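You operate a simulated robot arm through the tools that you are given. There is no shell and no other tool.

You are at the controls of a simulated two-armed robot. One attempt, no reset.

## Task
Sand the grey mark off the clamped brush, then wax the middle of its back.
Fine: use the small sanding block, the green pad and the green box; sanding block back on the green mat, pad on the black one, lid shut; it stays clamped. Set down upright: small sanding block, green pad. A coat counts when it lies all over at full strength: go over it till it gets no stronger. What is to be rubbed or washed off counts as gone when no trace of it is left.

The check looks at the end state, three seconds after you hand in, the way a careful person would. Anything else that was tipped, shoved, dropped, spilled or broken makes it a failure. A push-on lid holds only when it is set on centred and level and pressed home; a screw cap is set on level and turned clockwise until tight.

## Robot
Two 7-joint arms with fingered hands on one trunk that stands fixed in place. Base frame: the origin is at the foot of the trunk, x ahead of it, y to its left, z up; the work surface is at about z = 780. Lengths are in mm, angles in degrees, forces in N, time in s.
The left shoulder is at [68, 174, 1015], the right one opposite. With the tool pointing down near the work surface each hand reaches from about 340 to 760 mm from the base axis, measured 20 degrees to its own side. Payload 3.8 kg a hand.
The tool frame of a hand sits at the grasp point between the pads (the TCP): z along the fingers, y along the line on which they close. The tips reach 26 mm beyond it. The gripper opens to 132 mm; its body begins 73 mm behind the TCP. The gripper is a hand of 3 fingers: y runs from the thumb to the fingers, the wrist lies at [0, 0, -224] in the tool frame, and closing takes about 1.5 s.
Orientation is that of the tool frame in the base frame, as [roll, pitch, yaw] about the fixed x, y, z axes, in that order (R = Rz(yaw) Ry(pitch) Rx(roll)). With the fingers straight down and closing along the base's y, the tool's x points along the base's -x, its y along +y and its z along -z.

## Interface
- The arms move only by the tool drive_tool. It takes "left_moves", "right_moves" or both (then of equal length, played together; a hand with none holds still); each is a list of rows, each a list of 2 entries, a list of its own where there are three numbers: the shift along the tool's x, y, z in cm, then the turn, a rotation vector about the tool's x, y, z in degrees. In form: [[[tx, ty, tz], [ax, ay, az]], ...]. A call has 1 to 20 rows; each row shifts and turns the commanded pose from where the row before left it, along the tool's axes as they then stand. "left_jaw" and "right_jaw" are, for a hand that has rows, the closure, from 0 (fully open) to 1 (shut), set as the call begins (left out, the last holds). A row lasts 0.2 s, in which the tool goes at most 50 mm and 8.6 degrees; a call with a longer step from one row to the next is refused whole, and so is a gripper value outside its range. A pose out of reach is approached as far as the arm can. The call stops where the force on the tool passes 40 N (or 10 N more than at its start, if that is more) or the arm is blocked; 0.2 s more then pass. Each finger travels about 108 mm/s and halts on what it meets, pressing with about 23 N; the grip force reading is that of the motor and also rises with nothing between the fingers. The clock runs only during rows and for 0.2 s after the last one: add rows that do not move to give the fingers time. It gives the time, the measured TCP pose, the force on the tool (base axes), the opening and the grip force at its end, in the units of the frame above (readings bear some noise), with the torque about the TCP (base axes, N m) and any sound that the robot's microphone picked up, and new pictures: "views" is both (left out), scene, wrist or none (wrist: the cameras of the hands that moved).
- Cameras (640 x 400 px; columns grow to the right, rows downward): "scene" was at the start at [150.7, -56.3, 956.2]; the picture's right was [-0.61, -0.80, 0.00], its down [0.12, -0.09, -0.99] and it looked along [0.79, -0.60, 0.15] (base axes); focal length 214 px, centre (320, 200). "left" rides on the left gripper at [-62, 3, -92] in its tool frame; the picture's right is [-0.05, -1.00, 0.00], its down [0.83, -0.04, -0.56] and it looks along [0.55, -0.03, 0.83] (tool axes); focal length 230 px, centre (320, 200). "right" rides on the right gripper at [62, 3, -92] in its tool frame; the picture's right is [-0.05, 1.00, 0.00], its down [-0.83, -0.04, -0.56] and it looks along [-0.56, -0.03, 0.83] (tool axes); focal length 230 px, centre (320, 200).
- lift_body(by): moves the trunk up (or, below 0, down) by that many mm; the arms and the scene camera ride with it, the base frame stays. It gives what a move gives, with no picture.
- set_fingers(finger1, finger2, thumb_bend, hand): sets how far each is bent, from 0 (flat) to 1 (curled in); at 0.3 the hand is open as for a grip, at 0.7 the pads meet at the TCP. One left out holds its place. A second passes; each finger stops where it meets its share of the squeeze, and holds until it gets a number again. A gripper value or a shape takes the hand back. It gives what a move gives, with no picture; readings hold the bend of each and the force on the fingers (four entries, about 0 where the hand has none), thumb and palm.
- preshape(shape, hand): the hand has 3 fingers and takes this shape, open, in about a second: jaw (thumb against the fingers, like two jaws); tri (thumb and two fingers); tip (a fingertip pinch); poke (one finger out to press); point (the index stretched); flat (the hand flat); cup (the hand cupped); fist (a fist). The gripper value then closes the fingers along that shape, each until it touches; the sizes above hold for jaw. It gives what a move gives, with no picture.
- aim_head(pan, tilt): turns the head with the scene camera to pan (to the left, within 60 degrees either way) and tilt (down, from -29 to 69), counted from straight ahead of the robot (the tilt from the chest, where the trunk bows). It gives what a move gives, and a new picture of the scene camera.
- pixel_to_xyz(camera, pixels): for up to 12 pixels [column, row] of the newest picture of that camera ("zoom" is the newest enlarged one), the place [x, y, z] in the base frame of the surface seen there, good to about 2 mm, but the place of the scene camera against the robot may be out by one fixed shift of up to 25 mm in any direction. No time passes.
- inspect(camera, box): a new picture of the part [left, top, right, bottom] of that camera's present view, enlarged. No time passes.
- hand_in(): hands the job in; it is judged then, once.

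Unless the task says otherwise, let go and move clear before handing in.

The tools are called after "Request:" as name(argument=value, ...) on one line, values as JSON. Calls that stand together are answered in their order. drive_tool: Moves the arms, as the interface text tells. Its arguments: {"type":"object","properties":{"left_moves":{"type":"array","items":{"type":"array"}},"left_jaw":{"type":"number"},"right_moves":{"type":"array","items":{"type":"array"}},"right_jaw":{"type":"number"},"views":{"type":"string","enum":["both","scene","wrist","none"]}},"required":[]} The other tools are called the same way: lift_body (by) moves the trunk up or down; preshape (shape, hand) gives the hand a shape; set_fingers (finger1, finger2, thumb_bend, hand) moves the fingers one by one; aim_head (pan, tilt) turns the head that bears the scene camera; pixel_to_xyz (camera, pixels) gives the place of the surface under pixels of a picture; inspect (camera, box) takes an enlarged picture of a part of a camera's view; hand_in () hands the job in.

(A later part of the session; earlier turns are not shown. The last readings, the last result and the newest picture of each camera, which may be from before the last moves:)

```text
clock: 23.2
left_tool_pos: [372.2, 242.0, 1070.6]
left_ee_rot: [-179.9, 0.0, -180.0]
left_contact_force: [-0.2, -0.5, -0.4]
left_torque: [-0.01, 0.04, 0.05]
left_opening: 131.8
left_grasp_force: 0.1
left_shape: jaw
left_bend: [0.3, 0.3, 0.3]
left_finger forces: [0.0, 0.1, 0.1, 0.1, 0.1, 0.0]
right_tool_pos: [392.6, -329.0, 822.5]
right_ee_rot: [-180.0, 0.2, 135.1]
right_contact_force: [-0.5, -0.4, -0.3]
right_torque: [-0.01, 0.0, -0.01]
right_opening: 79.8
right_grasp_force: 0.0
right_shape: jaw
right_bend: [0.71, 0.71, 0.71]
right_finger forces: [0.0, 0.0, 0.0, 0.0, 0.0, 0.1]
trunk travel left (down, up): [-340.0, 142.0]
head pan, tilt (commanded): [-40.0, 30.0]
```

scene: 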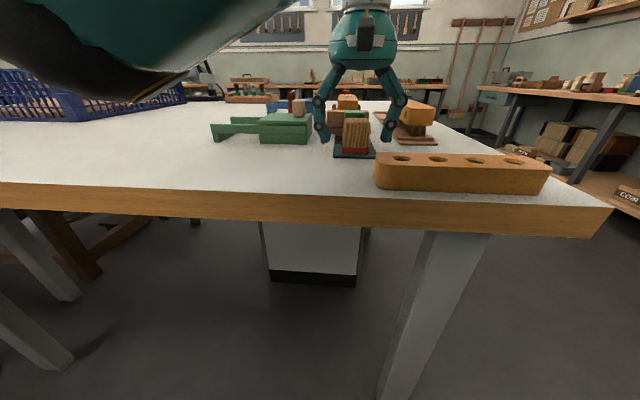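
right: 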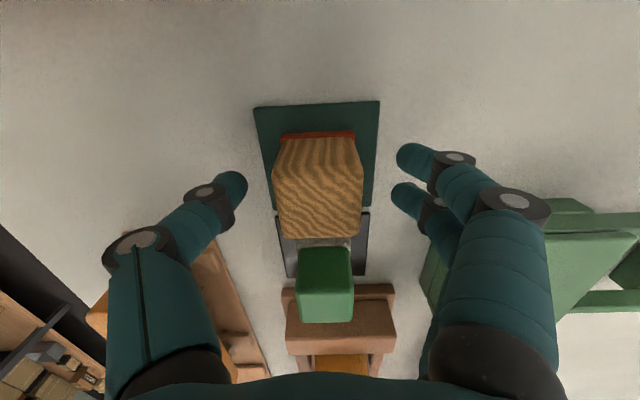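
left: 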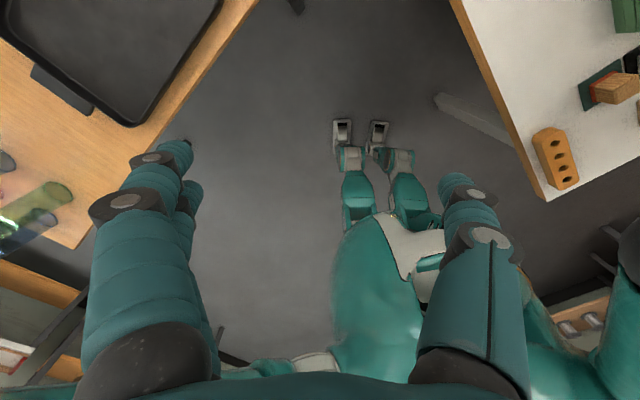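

The block sits between thumb [235,190] and fingers [400,170]. I'll close the grip on it.

Request:
drive_tool(right_moves=[[[0, 0, 0], [0, 0, 0]], [[0, 0, 0], [0, 0, 0]], [[0, 0, 0], [0, 0, 0]], [[0, 0, 0], [0, 0, 0]], [[0, 0, 0], [0, 0, 0]], [[0, 0, 0], [0, 0, 0]], [[0, 0, 0], [0, 0, 0]], [[0, 0, 0], [0, 0, 0]]], right_jaw=1.0, views="wrist")

```text
clock: 25.0
left_tool_pos: [370.9, 241.7, 1069.7]
left_ee_rot: [-180.0, 0.1, -180.0]
left_contact_force: [-1.5, 0.0, 0.4]
left_torque: [-0.02, 0.02, -0.04]
left_opening: 132.1
left_grasp_force: 0.0
left_shape: jaw
left_bend: [0.3, 0.3, 0.3]
left_finger forces: [0.0, 0.1, 0.1, 0.0, 0.1, 0.0]
right_tool_pos: [392.7, -328.7, 822.1]
right_ee_rot: [180.0, 0.2, 135.1]
right_contact_force: [0.0, 0.4, 0.0]
right_torque: [0.04, 0.02, 0.01]
right_opening: 34.0
right_grasp_force: 23.0
right_shape: jaw
right_bend: [0.73, 0.73, 0.7]
right_finger forces: [10.4, 10.4, 0.1, 0.1, 20.8, 0.0]
trunk travel left (down, up): [-340.0, 142.0]
head pan, tilt (commanded): [-40.0, 30.0]
```

right: 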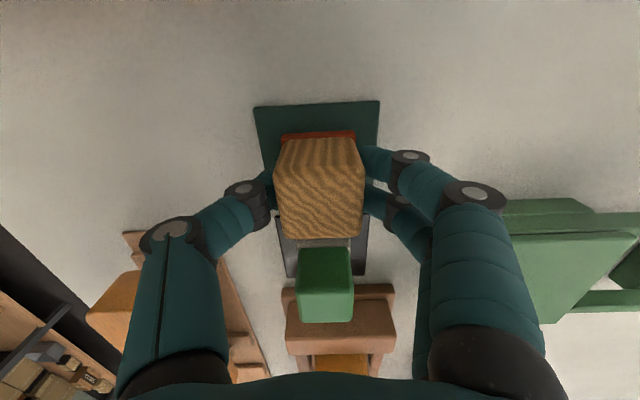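

The grip holds at 34 mm with 23 N. I'll lift the block straight up about 100 mm.

Request:
drive_tool(right_moves=[[[0, 0, -1], [0, 0, 0]], [[0, 0, -2], [0, 0, 0]], [[0, 0, -2.5], [0, 0, 0]], [[0, 0, -2.5], [0, 0, 0]], [[0, 0, -2.5], [0, 0, 0]], [[0, 0, 0], [0, 0, 0]]], views="both")

```text
clock: 26.4
left_tool_pos: [372.5, 242.4, 1070.5]
left_ee_rot: [-179.9, 0.1, -180.0]
left_contact_force: [1.3, -0.3, -0.2]
left_torque: [-0.02, -0.01, 0.01]
left_opening: 131.8
left_grasp_force: 0.0
left_shape: jaw
left_bend: [0.3, 0.3, 0.3]
left_finger forces: [0.0, 0.0, 0.0, 0.0, 0.0, 0.0]
right_tool_pos: [393.5, -329.5, 928.0]
right_ee_rot: [179.9, 0.1, 135.1]
right_contact_force: [-0.3, -0.4, -0.2]
right_torque: [0.01, -0.02, -0.04]
right_opening: 34.3
right_grasp_force: 22.9
right_shape: jaw
right_bend: [0.73, 0.73, 0.7]
right_finger forces: [10.3, 10.3, 0.1, 0.0, 20.8, 0.1]
trunk travel left (down, up): [-340.0, 142.0]
head pan, tilt (commanded): [-40.0, 30.0]
```

scene: 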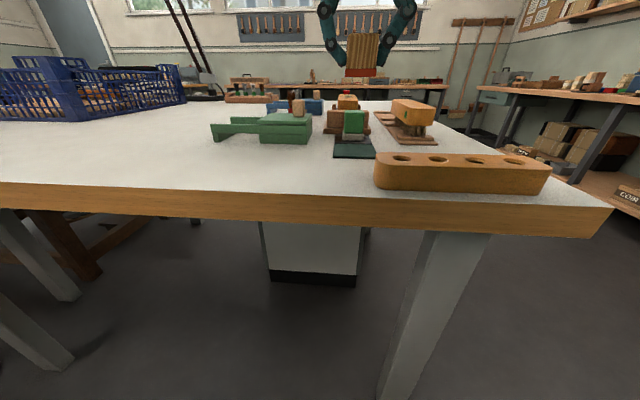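
right: 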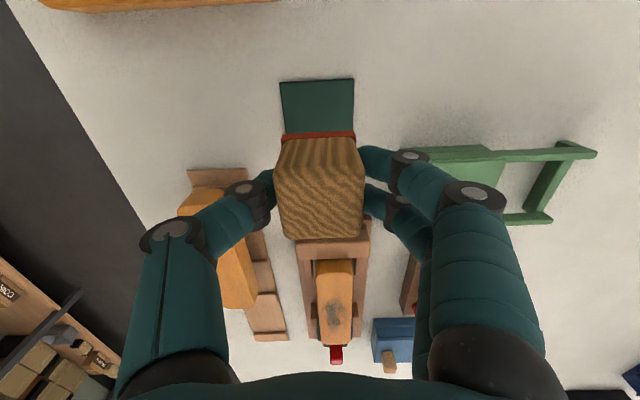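

The block came up level. The brush is visible at [335,300]; I'll measure it again from here before moving over it.

Request:
inspect(camera="right", box=[285, 230, 385, 370])

Request:
pixel_to_xyz(camera="right", pixels=[[336, 266], [321, 280], [350, 280], [322, 310], [349, 310], [324, 336], [347, 336], [335, 341], [334, 318], [332, 300], [340, 330], [336, 343]])

```text
2.86 times, centred on (335, 300) of right
```

zoom: 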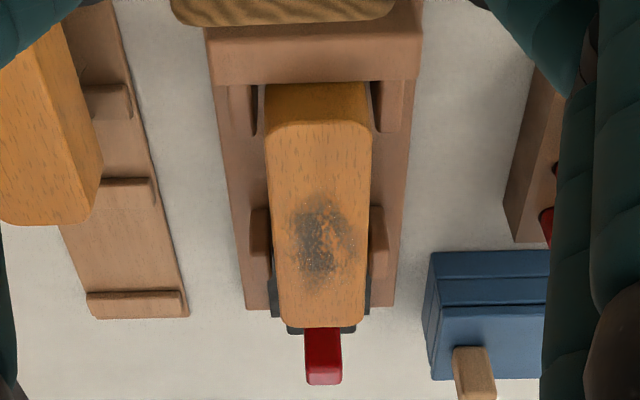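

```text
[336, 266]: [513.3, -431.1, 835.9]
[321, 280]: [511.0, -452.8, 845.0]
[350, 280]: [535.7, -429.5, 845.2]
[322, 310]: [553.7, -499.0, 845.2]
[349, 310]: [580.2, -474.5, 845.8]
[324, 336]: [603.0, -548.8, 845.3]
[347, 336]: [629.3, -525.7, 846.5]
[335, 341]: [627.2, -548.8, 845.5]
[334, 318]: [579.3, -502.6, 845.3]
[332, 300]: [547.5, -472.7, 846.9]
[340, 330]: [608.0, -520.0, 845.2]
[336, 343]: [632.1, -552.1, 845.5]
```

The brush's top spans u1 671–838 along its length, 43 mm wide, with the mark about 80×35 mm in the middle. I'll carry the block over the mark's centre at [576,-495] at the present height.

Request:
drive_tool(right_moves=[[[-3, 0.2, 0], [0, 0, 0]], [[-4.5, 0.2, 0], [0, 0, 0]], [[-4.5, 0.2, 0], [0, 0, 0]], [[-4.5, 0.2, 0], [0, 0, 0]], [[-4.5, 0.2, 0], [0, 0, 0]], [[-3.6, 0.17, 0], [0, 0, 0]], [[0, 0, 0], [0, 0, 0]], [[0, 0, 0], [0, 0, 0]]], views="both")

```text
clock: 28.2
left_tool_pos: [371.0, 242.4, 1069.9]
left_ee_rot: [-179.9, 0.1, -180.0]
left_contact_force: [0.9, 0.2, 0.2]
left_torque: [-0.05, 0.0, 0.05]
left_opening: 132.0
left_grasp_force: 0.1
left_shape: jaw
left_bend: [0.3, 0.3, 0.3]
left_finger forces: [0.1, 0.0, 0.0, 0.0, 0.0, 0.0]
right_tool_pos: [575.1, -496.5, 926.0]
right_ee_rot: [-180.0, 0.2, 135.1]
right_contact_force: [0.0, 0.2, -0.5]
right_torque: [0.01, 0.02, -0.02]
right_opening: 34.3
right_grasp_force: 23.1
right_shape: jaw
right_bend: [0.73, 0.73, 0.7]
right_finger forces: [10.3, 10.4, 0.0, 0.0, 20.8, 0.0]
trunk travel left (down, up): [-340.0, 142.0]
head pan, tilt (commanded): [-40.0, 30.0]
```

scene: 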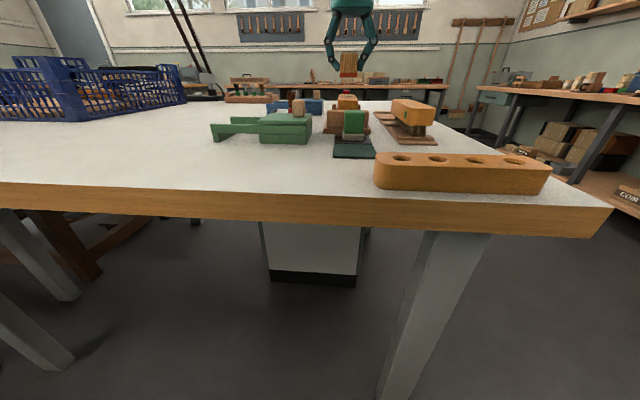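
right: 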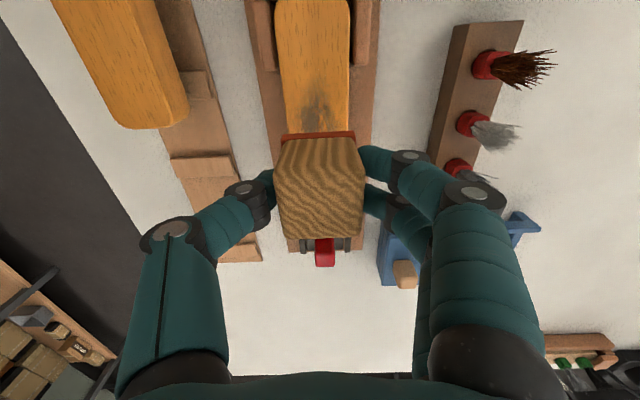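

The block is centred over the mark with about 42 mm to go. I'll lower it in steps and then creep until I feel contact.

Request:
drive_tool(right_moves=[[[0, 0, 1.5], [0, 0, 0]], [[0, 0, 1.5], [0, 0, 0]], [[0, 0, 0.6], [0, 0, 0]], [[0, 0, 0.2], [0, 0, 0]], [[0, 0, 0], [0, 0, 0]]], views="both")

```text
clock: 29.4
left_tool_pos: [371.5, 242.5, 1070.0]
left_ee_rot: [-179.8, 0.0, -180.0]
left_contact_force: [-0.5, 0.5, 0.5]
left_torque: [-0.02, 0.02, 0.04]
left_opening: 132.0
left_grasp_force: 0.1
left_shape: jaw
left_bend: [0.3, 0.3, 0.3]
left_finger forces: [0.0, 0.0, 0.0, 0.1, 0.0, 0.0]
right_tool_pos: [576.7, -494.9, 888.8]
right_ee_rot: [-180.0, 0.1, 135.1]
right_contact_force: [-0.3, -0.1, -1.3]
right_torque: [0.01, -0.04, -0.01]
right_opening: 34.3
right_grasp_force: 23.1
right_shape: jaw
right_bend: [0.73, 0.73, 0.7]
right_finger forces: [10.4, 10.5, 0.0, 0.0, 20.8, 0.0]
trunk travel left (down, up): [-340.0, 142.0]
head pan, tilt (commanded): [-40.0, 30.0]
```

scene: 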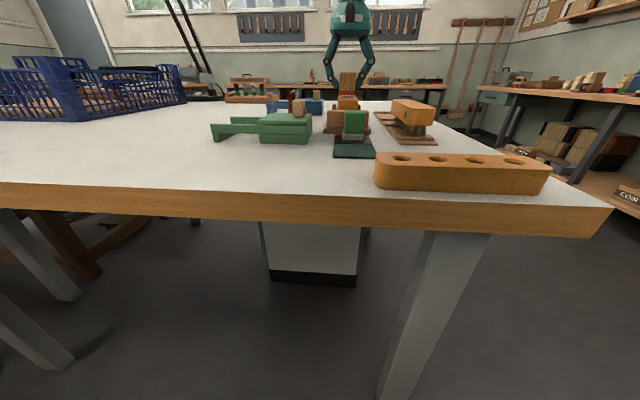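
right: 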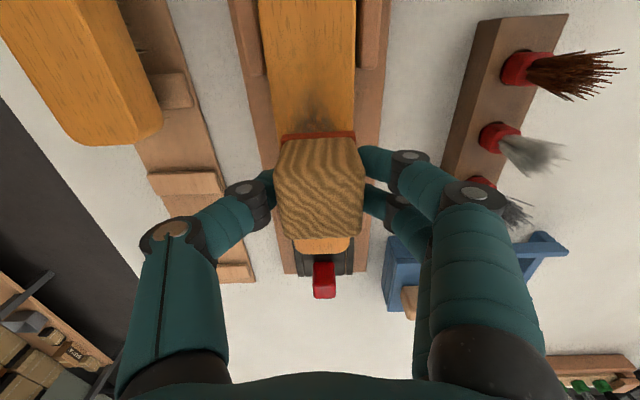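

Still 4–5 mm to contact. I'll creep down 1 mm per row.

Request:
drive_tool(right_moves=[[[0, 0, 0.1], [0, 0, 0]], [[0, 0, 0.1], [0, 0, 0]], [[0, 0, 0.1], [0, 0, 0]], [[0, 0, 0.1], [0, 0, 0]], [[0, 0, 0.1], [0, 0, 0]]], views="none")

```text
clock: 30.6
left_tool_pos: [371.6, 242.4, 1070.1]
left_ee_rot: [-179.9, 0.1, 180.0]
left_contact_force: [0.4, -0.4, -0.2]
left_torque: [0.02, 0.04, -0.02]
left_opening: 131.8
left_grasp_force: 0.0
left_shape: jaw
left_bend: [0.3, 0.3, 0.3]
left_finger forces: [0.0, 0.0, 0.0, 0.0, 0.0, 0.0]
right_tool_pos: [576.0, -495.7, 884.8]
right_ee_rot: [-179.9, 0.1, 135.2]
right_contact_force: [-0.8, 0.0, 0.3]
right_torque: [0.01, 0.0, 0.01]
right_opening: 34.5
right_grasp_force: 22.8
right_shape: jaw
right_bend: [0.73, 0.73, 0.7]
right_finger forces: [10.4, 10.4, 0.0, 0.1, 20.7, 0.0]
trunk travel left (down, up): [-340.0, 142.0]
head pan, tilt (commanded): [-40.0, 30.0]
```

Request:
drive_tool(right_moves=[[[0, 0, 0.1], [0, 0, 0]], [[0, 0, 0.1], [0, 0, 0]]], views="none")

```text
clock: 31.2
left_tool_pos: [370.3, 242.8, 1070.4]
left_ee_rot: [-179.9, 0.1, -179.9]
left_contact_force: [-0.6, -0.3, -0.1]
left_torque: [-0.01, 0.01, -0.03]
left_opening: 132.0
left_grasp_force: 0.1
left_shape: jaw
left_bend: [0.3, 0.3, 0.3]
left_finger forces: [0.1, 0.0, 0.1, 0.1, 0.0, 0.0]
right_tool_pos: [576.8, -495.2, 883.4]
right_ee_rot: [-180.0, 0.1, 135.1]
right_contact_force: [1.0, 0.0, 2.6]
right_torque: [0.01, -0.05, -0.01]
right_opening: 34.4
right_grasp_force: 22.4
right_shape: jaw
right_bend: [0.73, 0.73, 0.7]
right_finger forces: [10.6, 10.8, 0.1, 0.0, 20.9, 0.0]
trunk travel left (down, up): [-340.0, 142.0]
head pan, tilt (commanded): [-40.0, 30.0]
```

Contact begins at z≈883.4 (2.6 N). I'll press 1–2 mm further to find the stiffness.

Request:
drive_tool(right_moves=[[[0, 0, 0.1], [0, 0, 0]], [[0, 0, 0], [0, 0, 0]]], views="none")

```text
clock: 31.8
left_tool_pos: [371.0, 242.6, 1070.5]
left_ee_rot: [-179.9, 0.1, -180.0]
left_contact_force: [-0.3, 0.8, -0.3]
left_torque: [-0.01, 0.02, 0.04]
left_opening: 131.9
left_grasp_force: 0.0
left_shape: jaw
left_bend: [0.3, 0.3, 0.3]
left_finger forces: [0.0, 0.1, 0.0, 0.1, 0.0, 0.0]
right_tool_pos: [575.9, -495.0, 882.6]
right_ee_rot: [180.0, 0.2, 135.1]
right_contact_force: [2.1, -2.0, 8.0]
right_torque: [0.0, -0.06, -0.03]
right_opening: 34.4
right_grasp_force: 23.3
right_shape: jaw
right_bend: [0.74, 0.74, 0.7]
right_finger forces: [11.4, 11.2, 0.0, 0.0, 22.1, 0.1]
trunk travel left (down, up): [-340.0, 142.0]
head pan, tilt (commanded): [-40.0, 30.0]
```

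About 6 N per mm, now 8 N. I'll add 0.5 mm and rub along the brush's length ±40 mm.

Request:
drive_tool(right_moves=[[[-0.5, 0, 0.05], [0, 0, 0]], [[-1, 0, 0], [0, 0, 0]], [[-1, 0, 0], [0, 0, 0]], [[-1, 0, 0], [0, 0, 0]], [[-0.5, 0, 0], [0, 0, 0]], [[0.5, 0, 0], [0, 0, 0]], [[1, 0, 0], [0, 0, 0]], [[1, 0, 0], [0, 0, 0]], [[1, 0, 0], [0, 0, 0]], [[1, 0, 0], [0, 0, 0]], [[1, 0, 0], [0, 0, 0]], [[1, 0, 0], [0, 0, 0]], [[1, 0, 0], [0, 0, 0]], [[0.5, 0, 0], [0, 0, 0]], [[0, 0, 0], [0, 0, 0]]], views="both")

```text
clock: 35.0
left_tool_pos: [370.2, 242.6, 1070.0]
left_ee_rot: [-179.9, 0.1, 180.0]
left_contact_force: [0.6, 0.7, 0.5]
left_torque: [-0.03, 0.03, -0.01]
left_opening: 131.8
left_grasp_force: 0.1
left_shape: jaw
left_bend: [0.3, 0.3, 0.3]
left_finger forces: [0.0, 0.0, 0.1, 0.1, 0.0, 0.2]
right_tool_pos: [548.1, -464.1, 881.8]
right_ee_rot: [179.9, 0.1, 135.1]
right_contact_force: [2.7, -3.3, 13.0]
right_torque: [-0.03, -0.09, -0.02]
right_opening: 34.6
right_grasp_force: 22.6
right_shape: jaw
right_bend: [0.74, 0.74, 0.7]
right_finger forces: [12.2, 12.2, 0.0, 0.1, 24.9, 0.0]
trunk travel left (down, up): [-340.0, 142.0]
head pan, tilt (commanded): [-40.0, 30.0]
```

scene: 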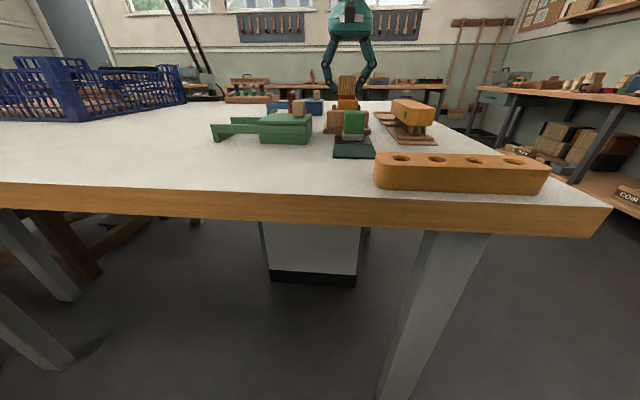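
right: 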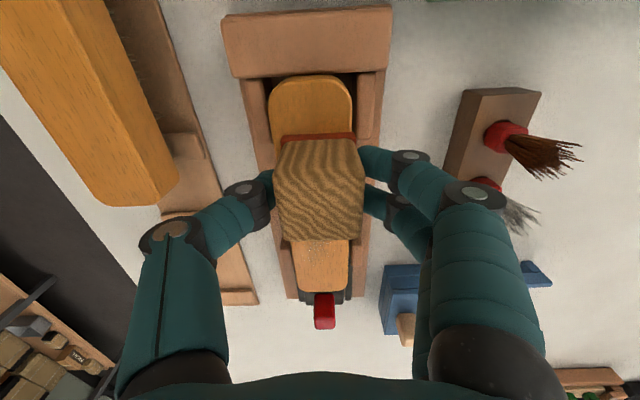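

The stroke ran with 13 N and the block stayed put. I'll zoom in on the bared brush at [322,265].

Request:
inspect(camera="right", box=[260, 60, 380, 340])

Request:
inspect(camera="right", box=[280, 230, 370, 300])

```text
1.43 times, centred on (320, 200) of right
```

zoom: 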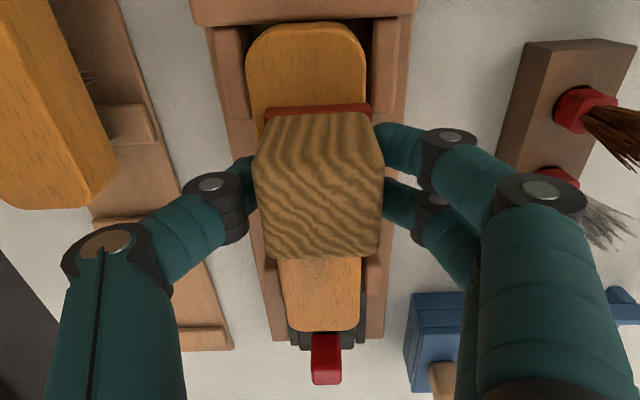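

```text
5.71 times, centred on (325, 265) of right
```

zoom: 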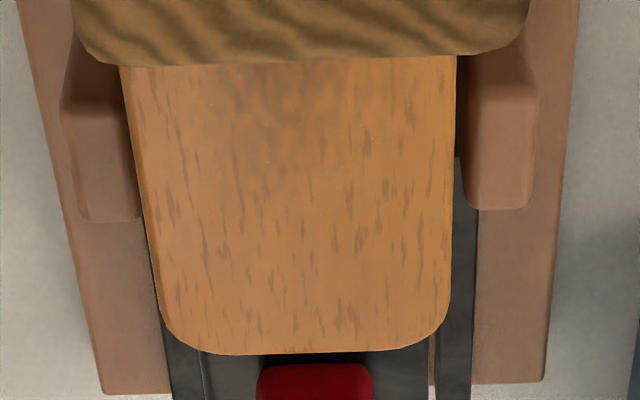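

The mark has faded where rubbed. I'll keep rubbing back and forth with small sideways offsets to cover the full width.

Request:
drive_tool(right_moves=[[[-1.2, 0, 0], [0, 0, 0]], [[-1.2, 0, 0], [0, 0, 0]], [[-1.2, 0, 0], [0, 0, 0]], [[-1.2, 0, 0], [0, 0, 0]], [[-1.2, 0, 0], [0, 0, 0]], [[-1.2, 0, 0], [0, 0, 0]], [[-1.2, 0, 0], [0, 0, 0]], [[0, -0.8, 0], [0, 0, 0]], [[1.2, 0, 0], [0, 0, 0]], [[1.2, 0, 0], [0, 0, 0]], [[1.2, 0, 0], [0, 0, 0]], [[1.2, 0, 0], [0, 0, 0]], [[1.2, 0, 0], [0, 0, 0]], [[1.2, 0, 0], [0, 0, 0]], [[1.2, 0, 0], [0, 0, 0]], [[0, 0.6, 0], [0, 0, 0]], [[0, 0.6, 0], [0, 0, 0]]], views="none")

Request:
drive_tool(right_moves=[[[-1.2, 0, 0], [0, 0, 0]], [[-1.2, 0, 0], [0, 0, 0]], [[-1.2, 0, 0], [0, 0, 0]], [[-1.2, 0, 0], [0, 0, 0]], [[-1.2, 0, 0], [0, 0, 0]], [[-1.2, 0, 0], [0, 0, 0]], [[-1.2, 0, 0], [0, 0, 0]], [[0, -0.5, 0], [0, 0, 0]], [[1.2, 0, 0], [0, 0, 0]], [[1.2, 0, 0], [0, 0, 0]], [[1.2, 0, 0], [0, 0, 0]], [[1.2, 0, 0], [0, 0, 0]], [[1.2, 0, 0], [0, 0, 0]], [[1.2, 0, 0], [0, 0, 0]], [[1.2, 0, 0], [0, 0, 0]], [[0, 0, 0], [0, 0, 0]]], views="both")

Request:
inspect(camera="right", box=[280, 230, 370, 300])

```text
clock: 38.6
left_tool_pos: [371.0, 242.3, 1069.8]
left_ee_rot: [-179.8, 0.1, 180.0]
left_contact_force: [-0.2, -0.3, -0.2]
left_torque: [0.02, -0.02, 0.0]
left_opening: 131.9
left_grasp_force: 0.1
left_shape: jaw
left_bend: [0.3, 0.3, 0.3]
left_finger forces: [0.1, 0.0, 0.0, 0.0, 0.1, 0.1]
right_tool_pos: [549.8, -462.9, 881.1]
right_ee_rot: [-180.0, 0.0, 135.1]
right_contact_force: [-3.8, -2.0, 10.6]
right_torque: [-0.09, 0.13, 0.0]
right_opening: 35.0
right_grasp_force: 23.1
right_shape: jaw
right_bend: [0.74, 0.74, 0.7]
right_finger forces: [10.7, 10.9, 0.1, 0.0, 26.4, 0.0]
trunk travel left (down, up): [-340.0, 142.0]
head pan, tilt (commanded): [-40.0, 30.0]
```

```text
clock: 42.0
left_tool_pos: [372.4, 243.1, 1069.7]
left_ee_rot: [-179.9, 0.1, -180.0]
left_contact_force: [0.6, -0.1, 0.0]
left_torque: [-0.01, 0.03, 0.01]
left_opening: 132.1
left_grasp_force: 0.0
left_shape: jaw
left_bend: [0.3, 0.3, 0.3]
left_finger forces: [0.1, 0.1, 0.0, 0.0, 0.0, 0.1]
right_tool_pos: [546.9, -466.0, 882.3]
right_ee_rot: [180.0, 0.2, 135.0]
right_contact_force: [0.9, -0.9, 4.8]
right_torque: [-0.03, -0.04, -0.02]
right_opening: 35.4
right_grasp_force: 23.0
right_shape: jaw
right_bend: [0.74, 0.74, 0.7]
right_finger forces: [11.6, 11.3, 0.1, 0.1, 22.9, 0.0]
trunk travel left (down, up): [-340.0, 142.0]
head pan, tilt (commanded): [-40.0, 30.0]
```

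scene: 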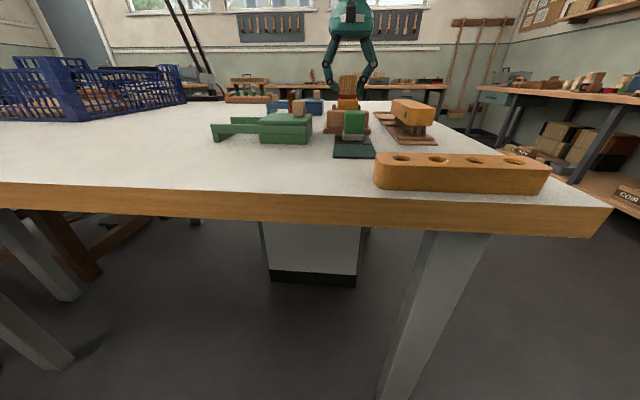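
right: 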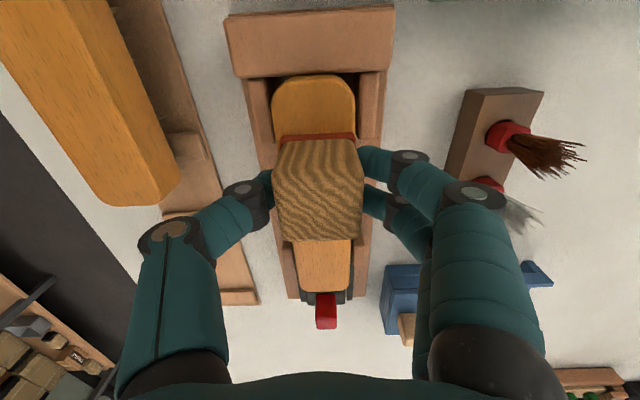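

```text
5.71 times, centred on (325, 265) of right
```

zoom: 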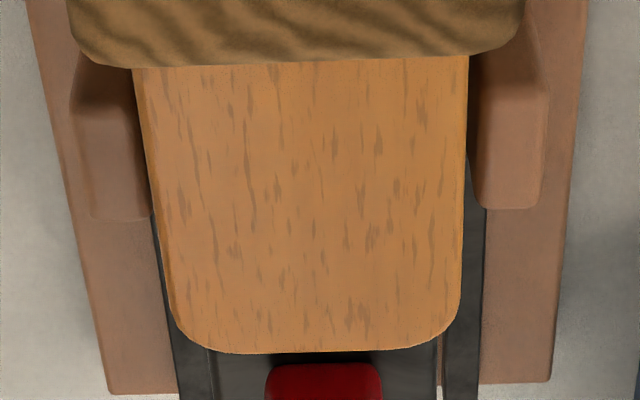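

The far part looks clean now; the force fell to 5 N. I'll lift the block and back off to view the whole brush.

Request:
drive_tool(right_moves=[[[0, 0, -1], [0, 0, 0]], [[0, 0, -2], [0, 0, 0]], [[0, 0, -2.5], [0, 0, 0]], [[4.5, 0, 0], [0, 0, 0]], [[4.5, 0, 0], [0, 0, 0]], [[4.5, 0, 0], [0, 0, 0]], [[4, 0, 0], [0, 0, 0]], [[0, 0, 0], [0, 0, 0]]], views="both")

Request:
inspect(camera="right", box=[285, 240, 385, 360])

```text
clock: 43.8
left_tool_pos: [371.0, 241.5, 1069.6]
left_ee_rot: [-179.9, 0.1, -180.0]
left_contact_force: [1.1, 0.9, 0.9]
left_torque: [0.0, 0.01, -0.02]
left_opening: 131.8
left_grasp_force: 0.0
left_shape: jaw
left_bend: [0.3, 0.3, 0.3]
left_finger forces: [0.1, 0.1, 0.0, 0.1, 0.1, 0.0]
right_tool_pos: [420.5, -343.4, 935.7]
right_ee_rot: [-180.0, 0.1, 135.0]
right_contact_force: [0.6, 0.4, -0.6]
right_torque: [-0.01, 0.0, 0.02]
right_opening: 35.3
right_grasp_force: 23.1
right_shape: jaw
right_bend: [0.74, 0.74, 0.7]
right_finger forces: [11.1, 11.1, 0.1, 0.1, 22.2, 0.0]
trunk travel left (down, up): [-340.0, 142.0]
head pan, tilt (commanded): [-40.0, 30.0]
```

scene: 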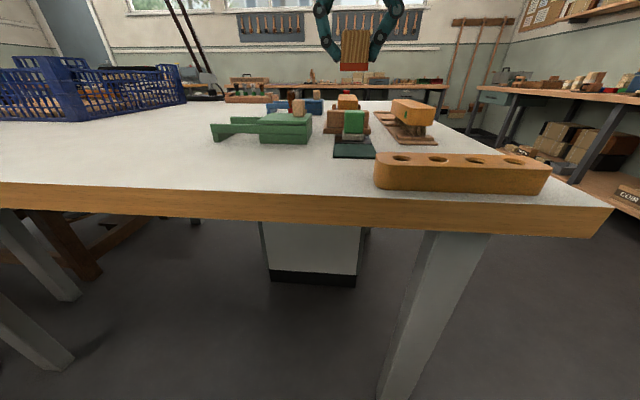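
right: 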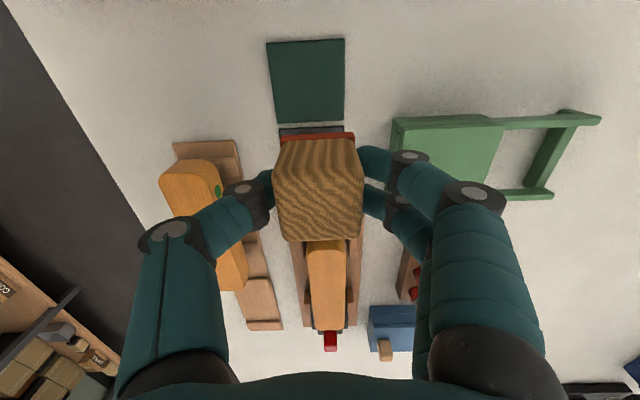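

```text
3.33 times, centred on (335, 300) of right
```

zoom: 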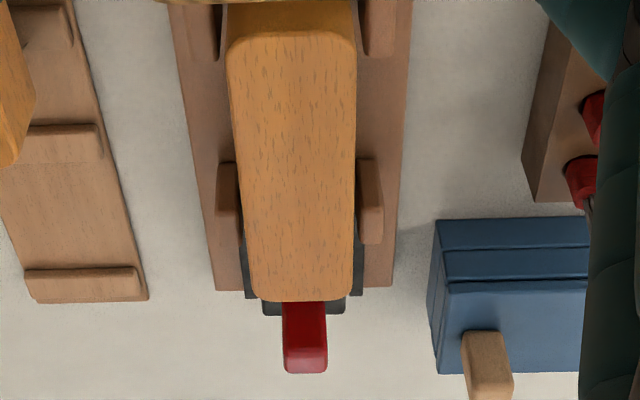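

The mark seems gone. I'll zoom further to check for faint traces, especially near the edges.

Request:
inspect(camera="right", box=[300, 245, 356, 292])

Request:
inspect(camera="right", box=[300, 285, 356, 332])

Request:
inspect(camera="scene", box=[310, 85, 390, 165])

```text
8.51 times, centred on (328, 268) of right
```

zoom: 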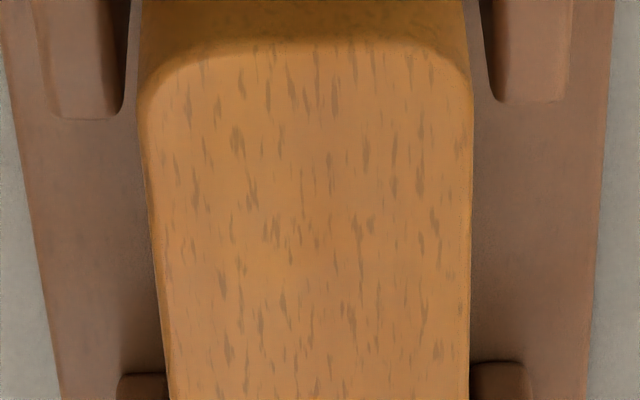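

```text
8.51 times, centred on (328, 308) of right
```

zoom: 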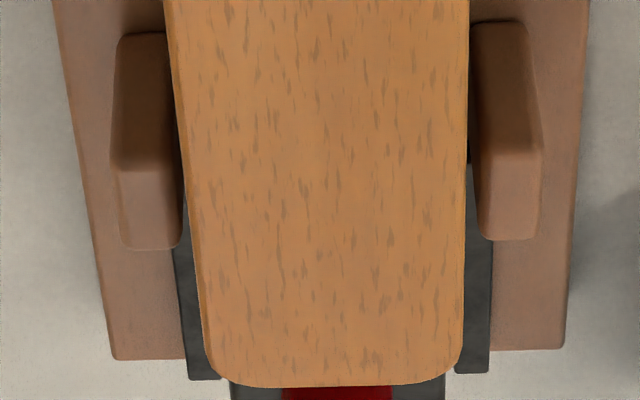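

```text
5.00 times, centred on (350, 125) of scene
```

zoom: 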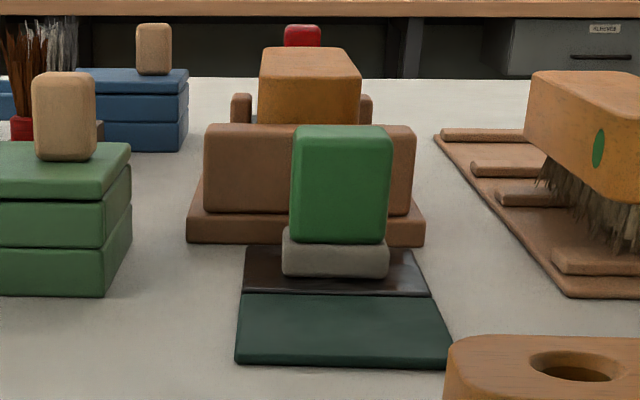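

No trace is visible, but the last pass was light, so I'll go over the area once more with firmer pressure to be sure. Moving back over the brush and down.

Request:
drive_tool(right_moves=[[[-4.5, 0.1, 0], [0, 0, 0]], [[-4.5, 0.1, 0], [0, 0, 0]], [[-4.5, 0.05, 0], [0, 0, 0]], [[-4, 0, 0], [0, 0, 0]], [[0, 0, 2.5], [0, 0, 0]], [[0, 0, 2], [0, 0, 0]], [[0, 0, 0.6], [0, 0, 0]], [[0, 0, 0.2], [0, 0, 0]], [[0, 0, 0.1], [0, 0, 0]], [[0, 0, 0], [0, 0, 0]]], views="none")

```text
clock: 46.0
left_tool_pos: [369.6, 243.4, 1069.8]
left_ee_rot: [-180.0, 0.1, 180.0]
left_contact_force: [0.6, -0.1, -0.8]
left_torque: [-0.03, -0.01, -0.01]
left_opening: 131.7
left_grasp_force: 0.2
left_shape: jaw
left_bend: [0.3, 0.3, 0.3]
left_finger forces: [0.0, 0.1, 0.1, 0.0, 0.0, 0.0]
right_tool_pos: [549.1, -465.4, 881.6]
right_ee_rot: [180.0, 0.1, 135.2]
right_contact_force: [-0.4, 0.3, 1.4]
right_torque: [0.01, -0.02, 0.0]
right_opening: 35.0
right_grasp_force: 22.5
right_shape: jaw
right_bend: [0.74, 0.74, 0.7]
right_finger forces: [11.1, 10.9, 0.0, 0.0, 22.3, 0.0]
trunk travel left (down, up): [-340.0, 142.0]
head pan, tilt (commanded): [-40.0, 30.0]
```

Just touching. I'll press 1.8 mm more and make three lanes of strokes.

Request:
drive_tool(right_moves=[[[0, 0, 0.1], [0, 0, 0]], [[0, 0, 0.08], [0, 0, 0]], [[-1.2, 0, 0], [0, 0, 0]], [[-1.2, 0, 0], [0, 0, 0]], [[-1.2, 0, 0], [0, 0, 0]], [[-1.2, 0, 0], [0, 0, 0]], [[-1.2, 0, 0], [0, 0, 0]], [[-1.2, 0, 0], [0, 0, 0]], [[-1.2, 0, 0], [0, 0, 0]], [[0, -0.9, 0], [0, 0, 0]], [[1.2, 0, 0], [0, 0, 0]], [[1.2, 0, 0], [0, 0, 0]], [[1.2, 0, 0], [0, 0, 0]], [[1.2, 0, 0], [0, 0, 0]], [[1.2, 0, 0], [0, 0, 0]], [[1.2, 0, 0], [0, 0, 0]], [[1.2, 0, 0], [0, 0, 0]]], views="none")

Request:
drive_tool(right_moves=[[[0, 0.7, 0.03], [0, 0, 0]], [[0, 0.6, 0], [0, 0, 0]], [[-1.2, 0, 0], [0, 0, 0]], [[-1.2, 0, 0], [0, 0, 0]], [[-1.2, 0, 0], [0, 0, 0]], [[-1.2, 0, 0], [0, 0, 0]], [[-1.2, 0, 0], [0, 0, 0]], [[-1.2, 0, 0], [0, 0, 0]], [[-1.2, 0, 0], [0, 0, 0]], [[0, -0.6, 0], [0, 0, 0]], [[1.2, 0, 0], [0, 0, 0]], [[1.2, 0, 0], [0, 0, 0]], [[1.2, 0, 0], [0, 0, 0]], [[1.2, 0, 0], [0, 0, 0]], [[1.2, 0, 0], [0, 0, 0]], [[1.2, 0, 0], [0, 0, 0]], [[1.2, 0, 0], [0, 0, 0]]], views="none")

Request:
drive_tool(right_moves=[[[0, 0, -1], [0, 0, 0]], [[0, 0, -2], [0, 0, 0]], [[0, 0, -2.5], [0, 0, 0]], [[4.5, 0, 0], [0, 0, 0]], [[4.5, 0, 0], [0, 0, 0]], [[4.5, 0, 0], [0, 0, 0]], [[4.5, 0, 0], [0, 0, 0]], [[0, 0, 0], [0, 0, 0]]], views="both")

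Request:
inspect(camera="right", box=[290, 240, 370, 345])

```text
clock: 49.6
left_tool_pos: [370.3, 242.3, 1069.6]
left_ee_rot: [-179.9, 0.2, 179.9]
left_contact_force: [-0.8, 0.2, -0.1]
left_torque: [0.0, 0.0, 0.02]
left_opening: 131.8
left_grasp_force: 0.0
left_shape: jaw
left_bend: [0.3, 0.3, 0.3]
left_finger forces: [0.0, 0.1, 0.0, 0.1, 0.1, 0.0]
right_tool_pos: [542.6, -470.1, 880.5]
right_ee_rot: [-180.0, 0.2, 135.2]
right_contact_force: [2.8, -3.7, 12.7]
right_torque: [0.0, -0.09, 0.04]
right_opening: 35.5
right_grasp_force: 23.0
right_shape: jaw
right_bend: [0.74, 0.74, 0.71]
right_finger forces: [12.1, 12.1, 0.0, 0.1, 24.1, 0.0]
trunk travel left (down, up): [-340.0, 142.0]
head pan, tilt (commanded): [-40.0, 30.0]
```

```text
clock: 53.2
left_tool_pos: [370.6, 242.9, 1069.1]
left_ee_rot: [-179.8, 0.2, 179.9]
left_contact_force: [-0.1, -0.2, -0.9]
left_torque: [-0.02, 0.01, 0.0]
left_opening: 132.1
left_grasp_force: 0.1
left_shape: jaw
left_bend: [0.3, 0.3, 0.3]
left_finger forces: [0.0, 0.0, 0.1, 0.0, 0.1, 0.1]
right_tool_pos: [547.4, -465.1, 880.2]
right_ee_rot: [-180.0, 0.1, 135.1]
right_contact_force: [2.4, -2.2, 9.4]
right_torque: [-0.04, -0.12, -0.04]
right_opening: 35.5
right_grasp_force: 23.4
right_shape: jaw
right_bend: [0.74, 0.74, 0.7]
right_finger forces: [12.1, 11.9, 0.0, 0.1, 23.6, 0.0]
trunk travel left (down, up): [-340.0, 142.0]
head pan, tilt (commanded): [-40.0, 30.0]
```

```text
clock: 55.0
left_tool_pos: [370.6, 242.7, 1069.3]
left_ee_rot: [-179.9, 0.0, -180.0]
left_contact_force: [0.1, -0.7, 0.0]
left_torque: [0.04, -0.01, -0.04]
left_opening: 131.7
left_grasp_force: 0.1
left_shape: jaw
left_bend: [0.3, 0.3, 0.3]
left_finger forces: [0.0, 0.0, 0.0, 0.0, 0.0, 0.1]
right_tool_pos: [418.9, -338.5, 938.5]
right_ee_rot: [-180.0, 0.1, 135.0]
right_contact_force: [-0.1, -0.4, 0.2]
right_torque: [0.0, 0.03, 0.0]
right_opening: 35.0
right_grasp_force: 22.7
right_shape: jaw
right_bend: [0.74, 0.74, 0.7]
right_finger forces: [11.1, 11.1, 0.1, 0.0, 22.2, 0.1]
trunk travel left (down, up): [-340.0, 142.0]
head pan, tilt (commanded): [-40.0, 30.0]
```

scene: 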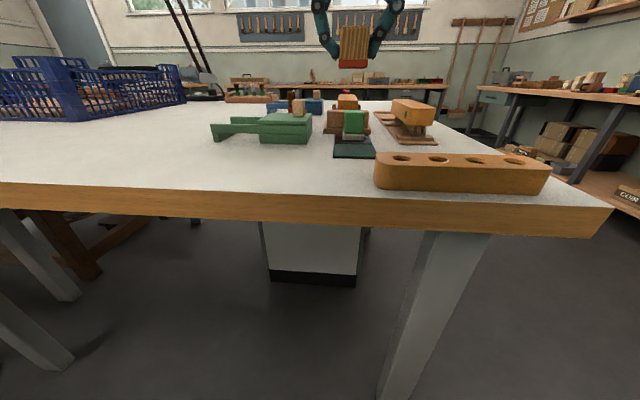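
right: 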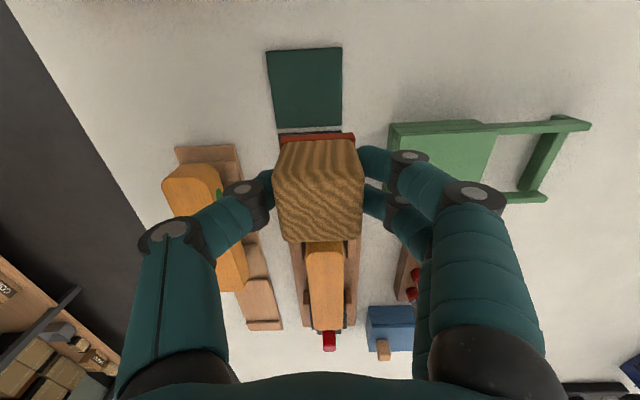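

```text
3.81 times, centred on (330, 292) of right
```

zoom: 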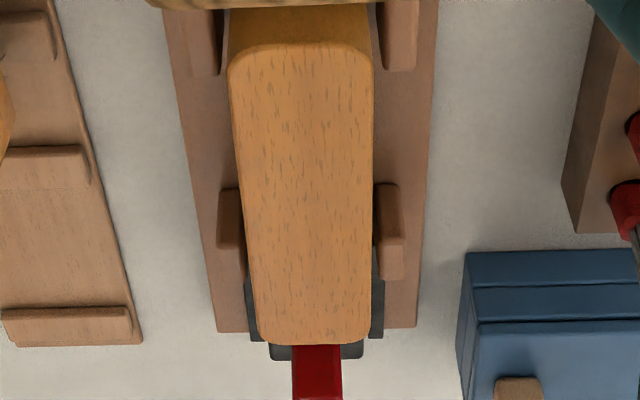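

The brush back is clean. Now I'll check the block's tilt in the hand and the green mat's place at [305,88] for setting it back.

Request:
inspect(camera="scene", box=[300, 0, 410, 80])

Request:
pixel_to_xyz(camera="right", pixels=[[269, 53], [340, 49], [276, 125], [340, 122], [305, 88], [282, 132], [350, 130]])

```text
5.00 times, centred on (355, 40) of scene
```

zoom: 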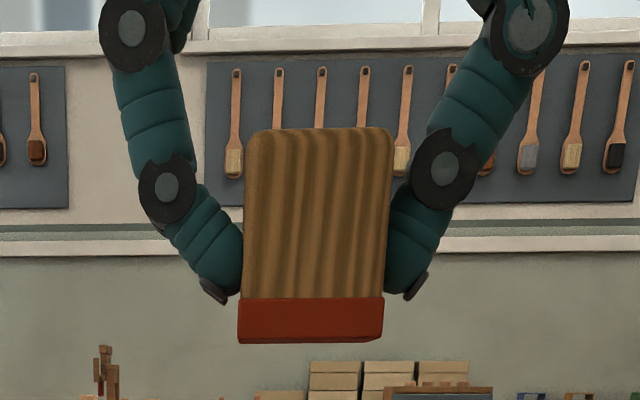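

```text
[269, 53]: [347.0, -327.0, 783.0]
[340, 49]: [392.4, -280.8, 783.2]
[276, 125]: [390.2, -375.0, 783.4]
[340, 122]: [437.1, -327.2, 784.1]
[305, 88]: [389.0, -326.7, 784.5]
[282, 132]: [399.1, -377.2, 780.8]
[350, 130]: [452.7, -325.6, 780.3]
```

The block hangs level. I'll bring it over the mat centre at [392.5,-328] and lower it to just above.

Request:
drive_tool(right_moves=[[[1.3, -0.6, 0], [0, 0, 0]], [[1.27, -0.56, 0], [0, 0, 0]], [[0, 0, 3], [0, 0, 0]], [[0, 0, 3], [0, 0, 0]], [[0, 0, 3], [0, 0, 0]], [[0, 0, 1.5], [0, 0, 0]], [[0, 0, 0.5], [0, 0, 0]], [[0, 0, 0], [0, 0, 0]]], views="both")

```text
clock: 56.8
left_tool_pos: [370.9, 242.3, 1070.5]
left_ee_rot: [-179.9, 0.1, 180.0]
left_contact_force: [0.9, 0.0, 0.5]
left_torque: [0.0, 0.03, 0.03]
left_opening: 132.0
left_grasp_force: 0.1
left_shape: jaw
left_bend: [0.3, 0.3, 0.3]
left_finger forces: [0.1, 0.1, 0.1, 0.0, 0.0, 0.0]
right_tool_pos: [393.4, -329.9, 824.6]
right_ee_rot: [180.0, 0.1, 135.1]
right_contact_force: [-0.1, -1.1, -0.1]
right_torque: [0.01, 0.0, -0.01]
right_opening: 35.1
right_grasp_force: 22.9
right_shape: jaw
right_bend: [0.74, 0.74, 0.7]
right_finger forces: [11.1, 11.1, 0.0, 0.1, 22.2, 0.0]
trunk travel left (down, up): [-340.0, 142.0]
head pan, tilt (commanded): [-40.0, 30.0]
```

scene: 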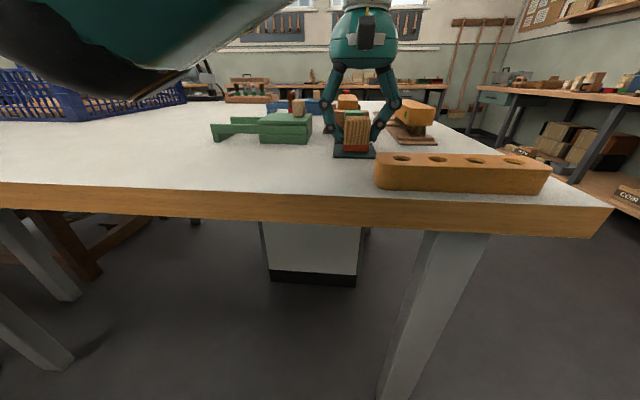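
right: 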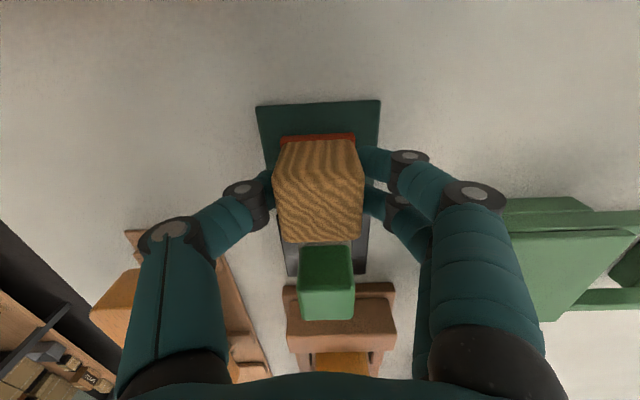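

Almost down. I'll creep to the mat until I feel contact.

Request:
drive_tool(right_moves=[[[0.1, 0, 0.1], [0, 0, 0]], [[0, 0, 0.1], [0, 0, 0]], [[0, 0, 0.1], [0, 0, 0]], [[0, 0, 0.1], [0, 0, 0]], [[0, 0, 0.05], [0, 0, 0]]], views="none")

```text
clock: 58.0
left_tool_pos: [370.8, 242.2, 1070.3]
left_ee_rot: [-179.8, 0.1, 180.0]
left_contact_force: [1.3, 0.3, -0.3]
left_torque: [0.0, -0.02, -0.02]
left_opening: 131.9
left_grasp_force: 0.0
left_shape: jaw
left_bend: [0.3, 0.3, 0.3]
left_finger forces: [0.1, 0.1, 0.1, 0.0, 0.1, 0.0]
right_tool_pos: [394.4, -328.7, 820.5]
right_ee_rot: [-179.9, 0.0, 135.1]
right_contact_force: [-1.8, 0.6, 4.9]
right_torque: [0.06, 0.02, 0.02]
right_opening: 35.3
right_grasp_force: 23.8
right_shape: jaw
right_bend: [0.74, 0.74, 0.7]
right_finger forces: [11.1, 11.1, 0.0, 0.1, 22.9, 0.1]
trunk travel left (down, up): [-340.0, 142.0]
head pan, tilt (commanded): [-40.0, 30.0]
```

Contact at 5 N on the mat. I'll open the fingers to 0.4 and check before lifting.

Request:
drive_tool(right_moves=[[[0, 0, 0], [0, 0, 0]], [[0, 0, 0], [0, 0, 0]], [[0, 0, 0], [0, 0, 0]], [[0, 0, 0], [0, 0, 0]]], right_jaw=0.4, views="both")

```text
clock: 59.0
left_tool_pos: [372.5, 242.9, 1070.1]
left_ee_rot: [-179.9, 0.0, 179.9]
left_contact_force: [-0.1, 0.8, 0.5]
left_torque: [-0.02, 0.02, -0.01]
left_opening: 131.7
left_grasp_force: 0.0
left_shape: jaw
left_bend: [0.3, 0.3, 0.3]
left_finger forces: [0.1, 0.1, 0.1, 0.0, 0.0, 0.0]
right_tool_pos: [393.3, -330.3, 820.2]
right_ee_rot: [-180.0, 0.1, 135.2]
right_contact_force: [0.2, 0.4, -0.4]
right_torque: [-0.01, 0.02, 0.01]
right_opening: 78.7
right_grasp_force: 0.0
right_shape: jaw
right_bend: [0.71, 0.71, 0.71]
right_finger forces: [0.0, 0.0, 0.0, 0.0, 0.1, 0.0]
trunk travel left (down, up): [-340.0, 142.0]
head pan, tilt (commanded): [-40.0, 30.0]
```

scene: 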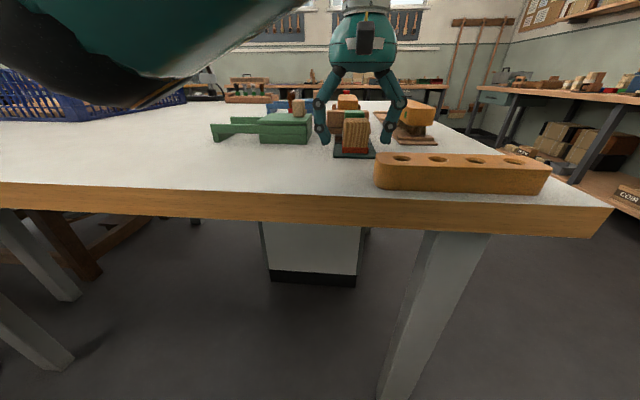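
right: 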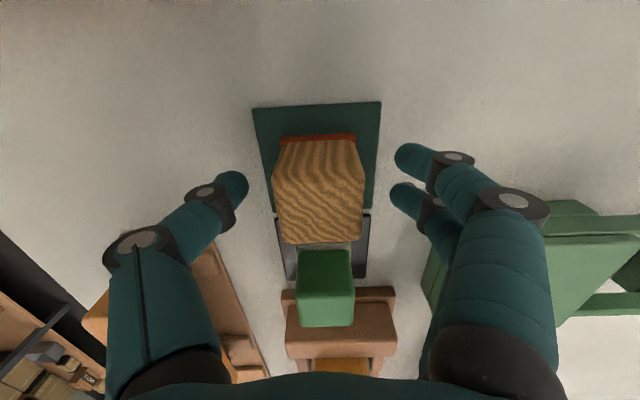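

The block stands upright on the green mat. I'll rise and move above the knob of the green box.

Request:
drive_tool(right_moves=[[[0, 0, -1.5], [0, 0, 0]], [[0, 0, -2.5], [0, 0, 0]], [[0, 0, -3.5], [0, 0, 0]], [[0, 0, -3.5], [0, 0, 0]], [[0, 0, -1.5], [0, 0, 0]], [[-1.2, 2, 0], [0, 0, 0]], [[-1.2, 2, 0], [0, 0, 0]], [[-1.2, 2, 0], [0, 0, 0]], [[-1.2, 2, 0], [0, 0, 0]], [[-1.2, 2, 0], [0, 0, 0]], [[0, 0, 0], [0, 0, 0]]], views="both")

Request:
inspect(camera="right", box=[220, 90, 420, 230])

```text
clock: 61.4
left_tool_pos: [371.3, 242.3, 1070.1]
left_ee_rot: [-179.9, 0.1, -179.9]
left_contact_force: [-0.9, 0.1, 0.1]
left_torque: [0.0, 0.0, -0.01]
left_opening: 131.9
left_grasp_force: 0.1
left_shape: jaw
left_bend: [0.3, 0.3, 0.3]
left_finger forces: [0.1, 0.0, 0.0, 0.0, 0.0, 0.0]
right_tool_pos: [506.1, -300.4, 944.0]
right_ee_rot: [-180.0, 0.1, 135.1]
right_contact_force: [-1.2, -0.6, 0.4]
right_torque: [0.0, -0.01, 0.0]
right_opening: 78.6
right_grasp_force: 0.1
right_shape: jaw
right_bend: [0.71, 0.71, 0.71]
right_finger forces: [0.0, 0.1, 0.1, 0.1, 0.1, 0.0]
trunk travel left (down, up): [-340.0, 142.0]
head pan, tilt (commanded): [-40.0, 30.0]
```

scene: 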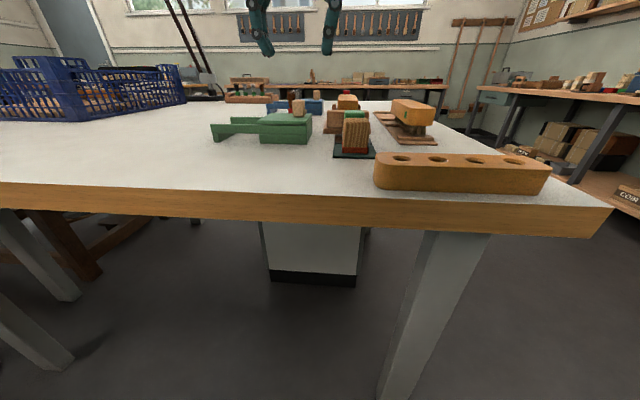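
right: 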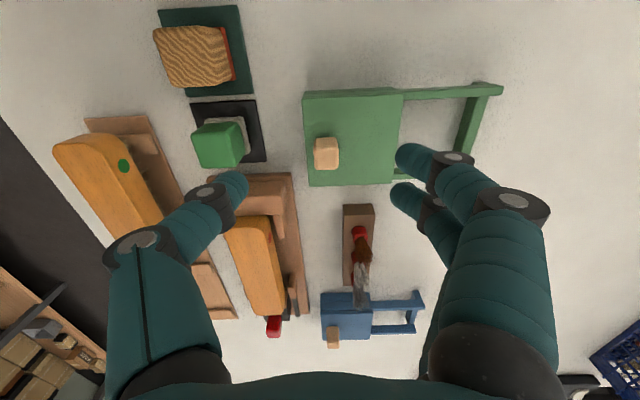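

```text
2.86 times, centred on (320, 160) of right
```

zoom: 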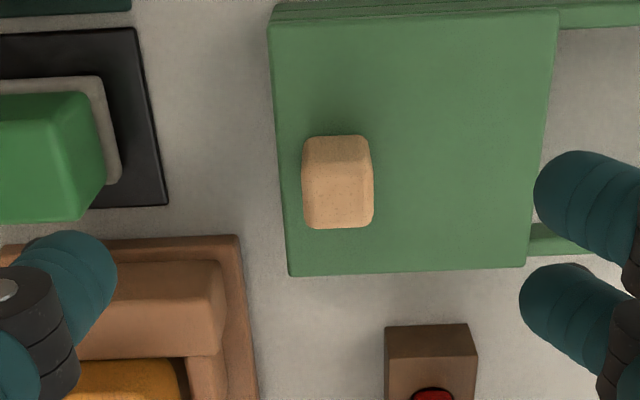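

The knob's top shows at [326,158]. I'll measure its sides and the lid's edges from this view.

Request:
pixel_to_xyz(camera="right", pixels=[[326.3, 158.6], [316, 158], [336.5, 158], [326, 149], [326, 167], [306, 98], [400, 97], [313, 183], [391, 180], [480, 92], [470, 130], [455, 148]])

Request:
pixel_to_xyz(camera="right", pixels=[[215, 150], [199, 138], [232, 135], [208, 165], [236, 163], [194, 106], [255, 101], [264, 159], [203, 163], [222, 120]])

```text
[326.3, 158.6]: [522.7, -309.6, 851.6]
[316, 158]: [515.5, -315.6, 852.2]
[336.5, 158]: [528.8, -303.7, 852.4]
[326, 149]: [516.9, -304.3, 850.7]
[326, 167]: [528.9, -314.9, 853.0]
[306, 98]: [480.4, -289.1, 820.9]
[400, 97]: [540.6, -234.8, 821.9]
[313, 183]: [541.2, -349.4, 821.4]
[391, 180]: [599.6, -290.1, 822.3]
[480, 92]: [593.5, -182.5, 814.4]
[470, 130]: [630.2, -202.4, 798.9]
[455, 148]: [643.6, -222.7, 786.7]
```

```text
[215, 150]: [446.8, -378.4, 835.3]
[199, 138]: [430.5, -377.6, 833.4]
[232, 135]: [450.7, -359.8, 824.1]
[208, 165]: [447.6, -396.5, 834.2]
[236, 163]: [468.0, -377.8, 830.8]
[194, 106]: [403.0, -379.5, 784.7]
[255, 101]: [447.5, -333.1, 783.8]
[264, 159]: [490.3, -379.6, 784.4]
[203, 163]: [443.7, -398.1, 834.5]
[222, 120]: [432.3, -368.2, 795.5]
```

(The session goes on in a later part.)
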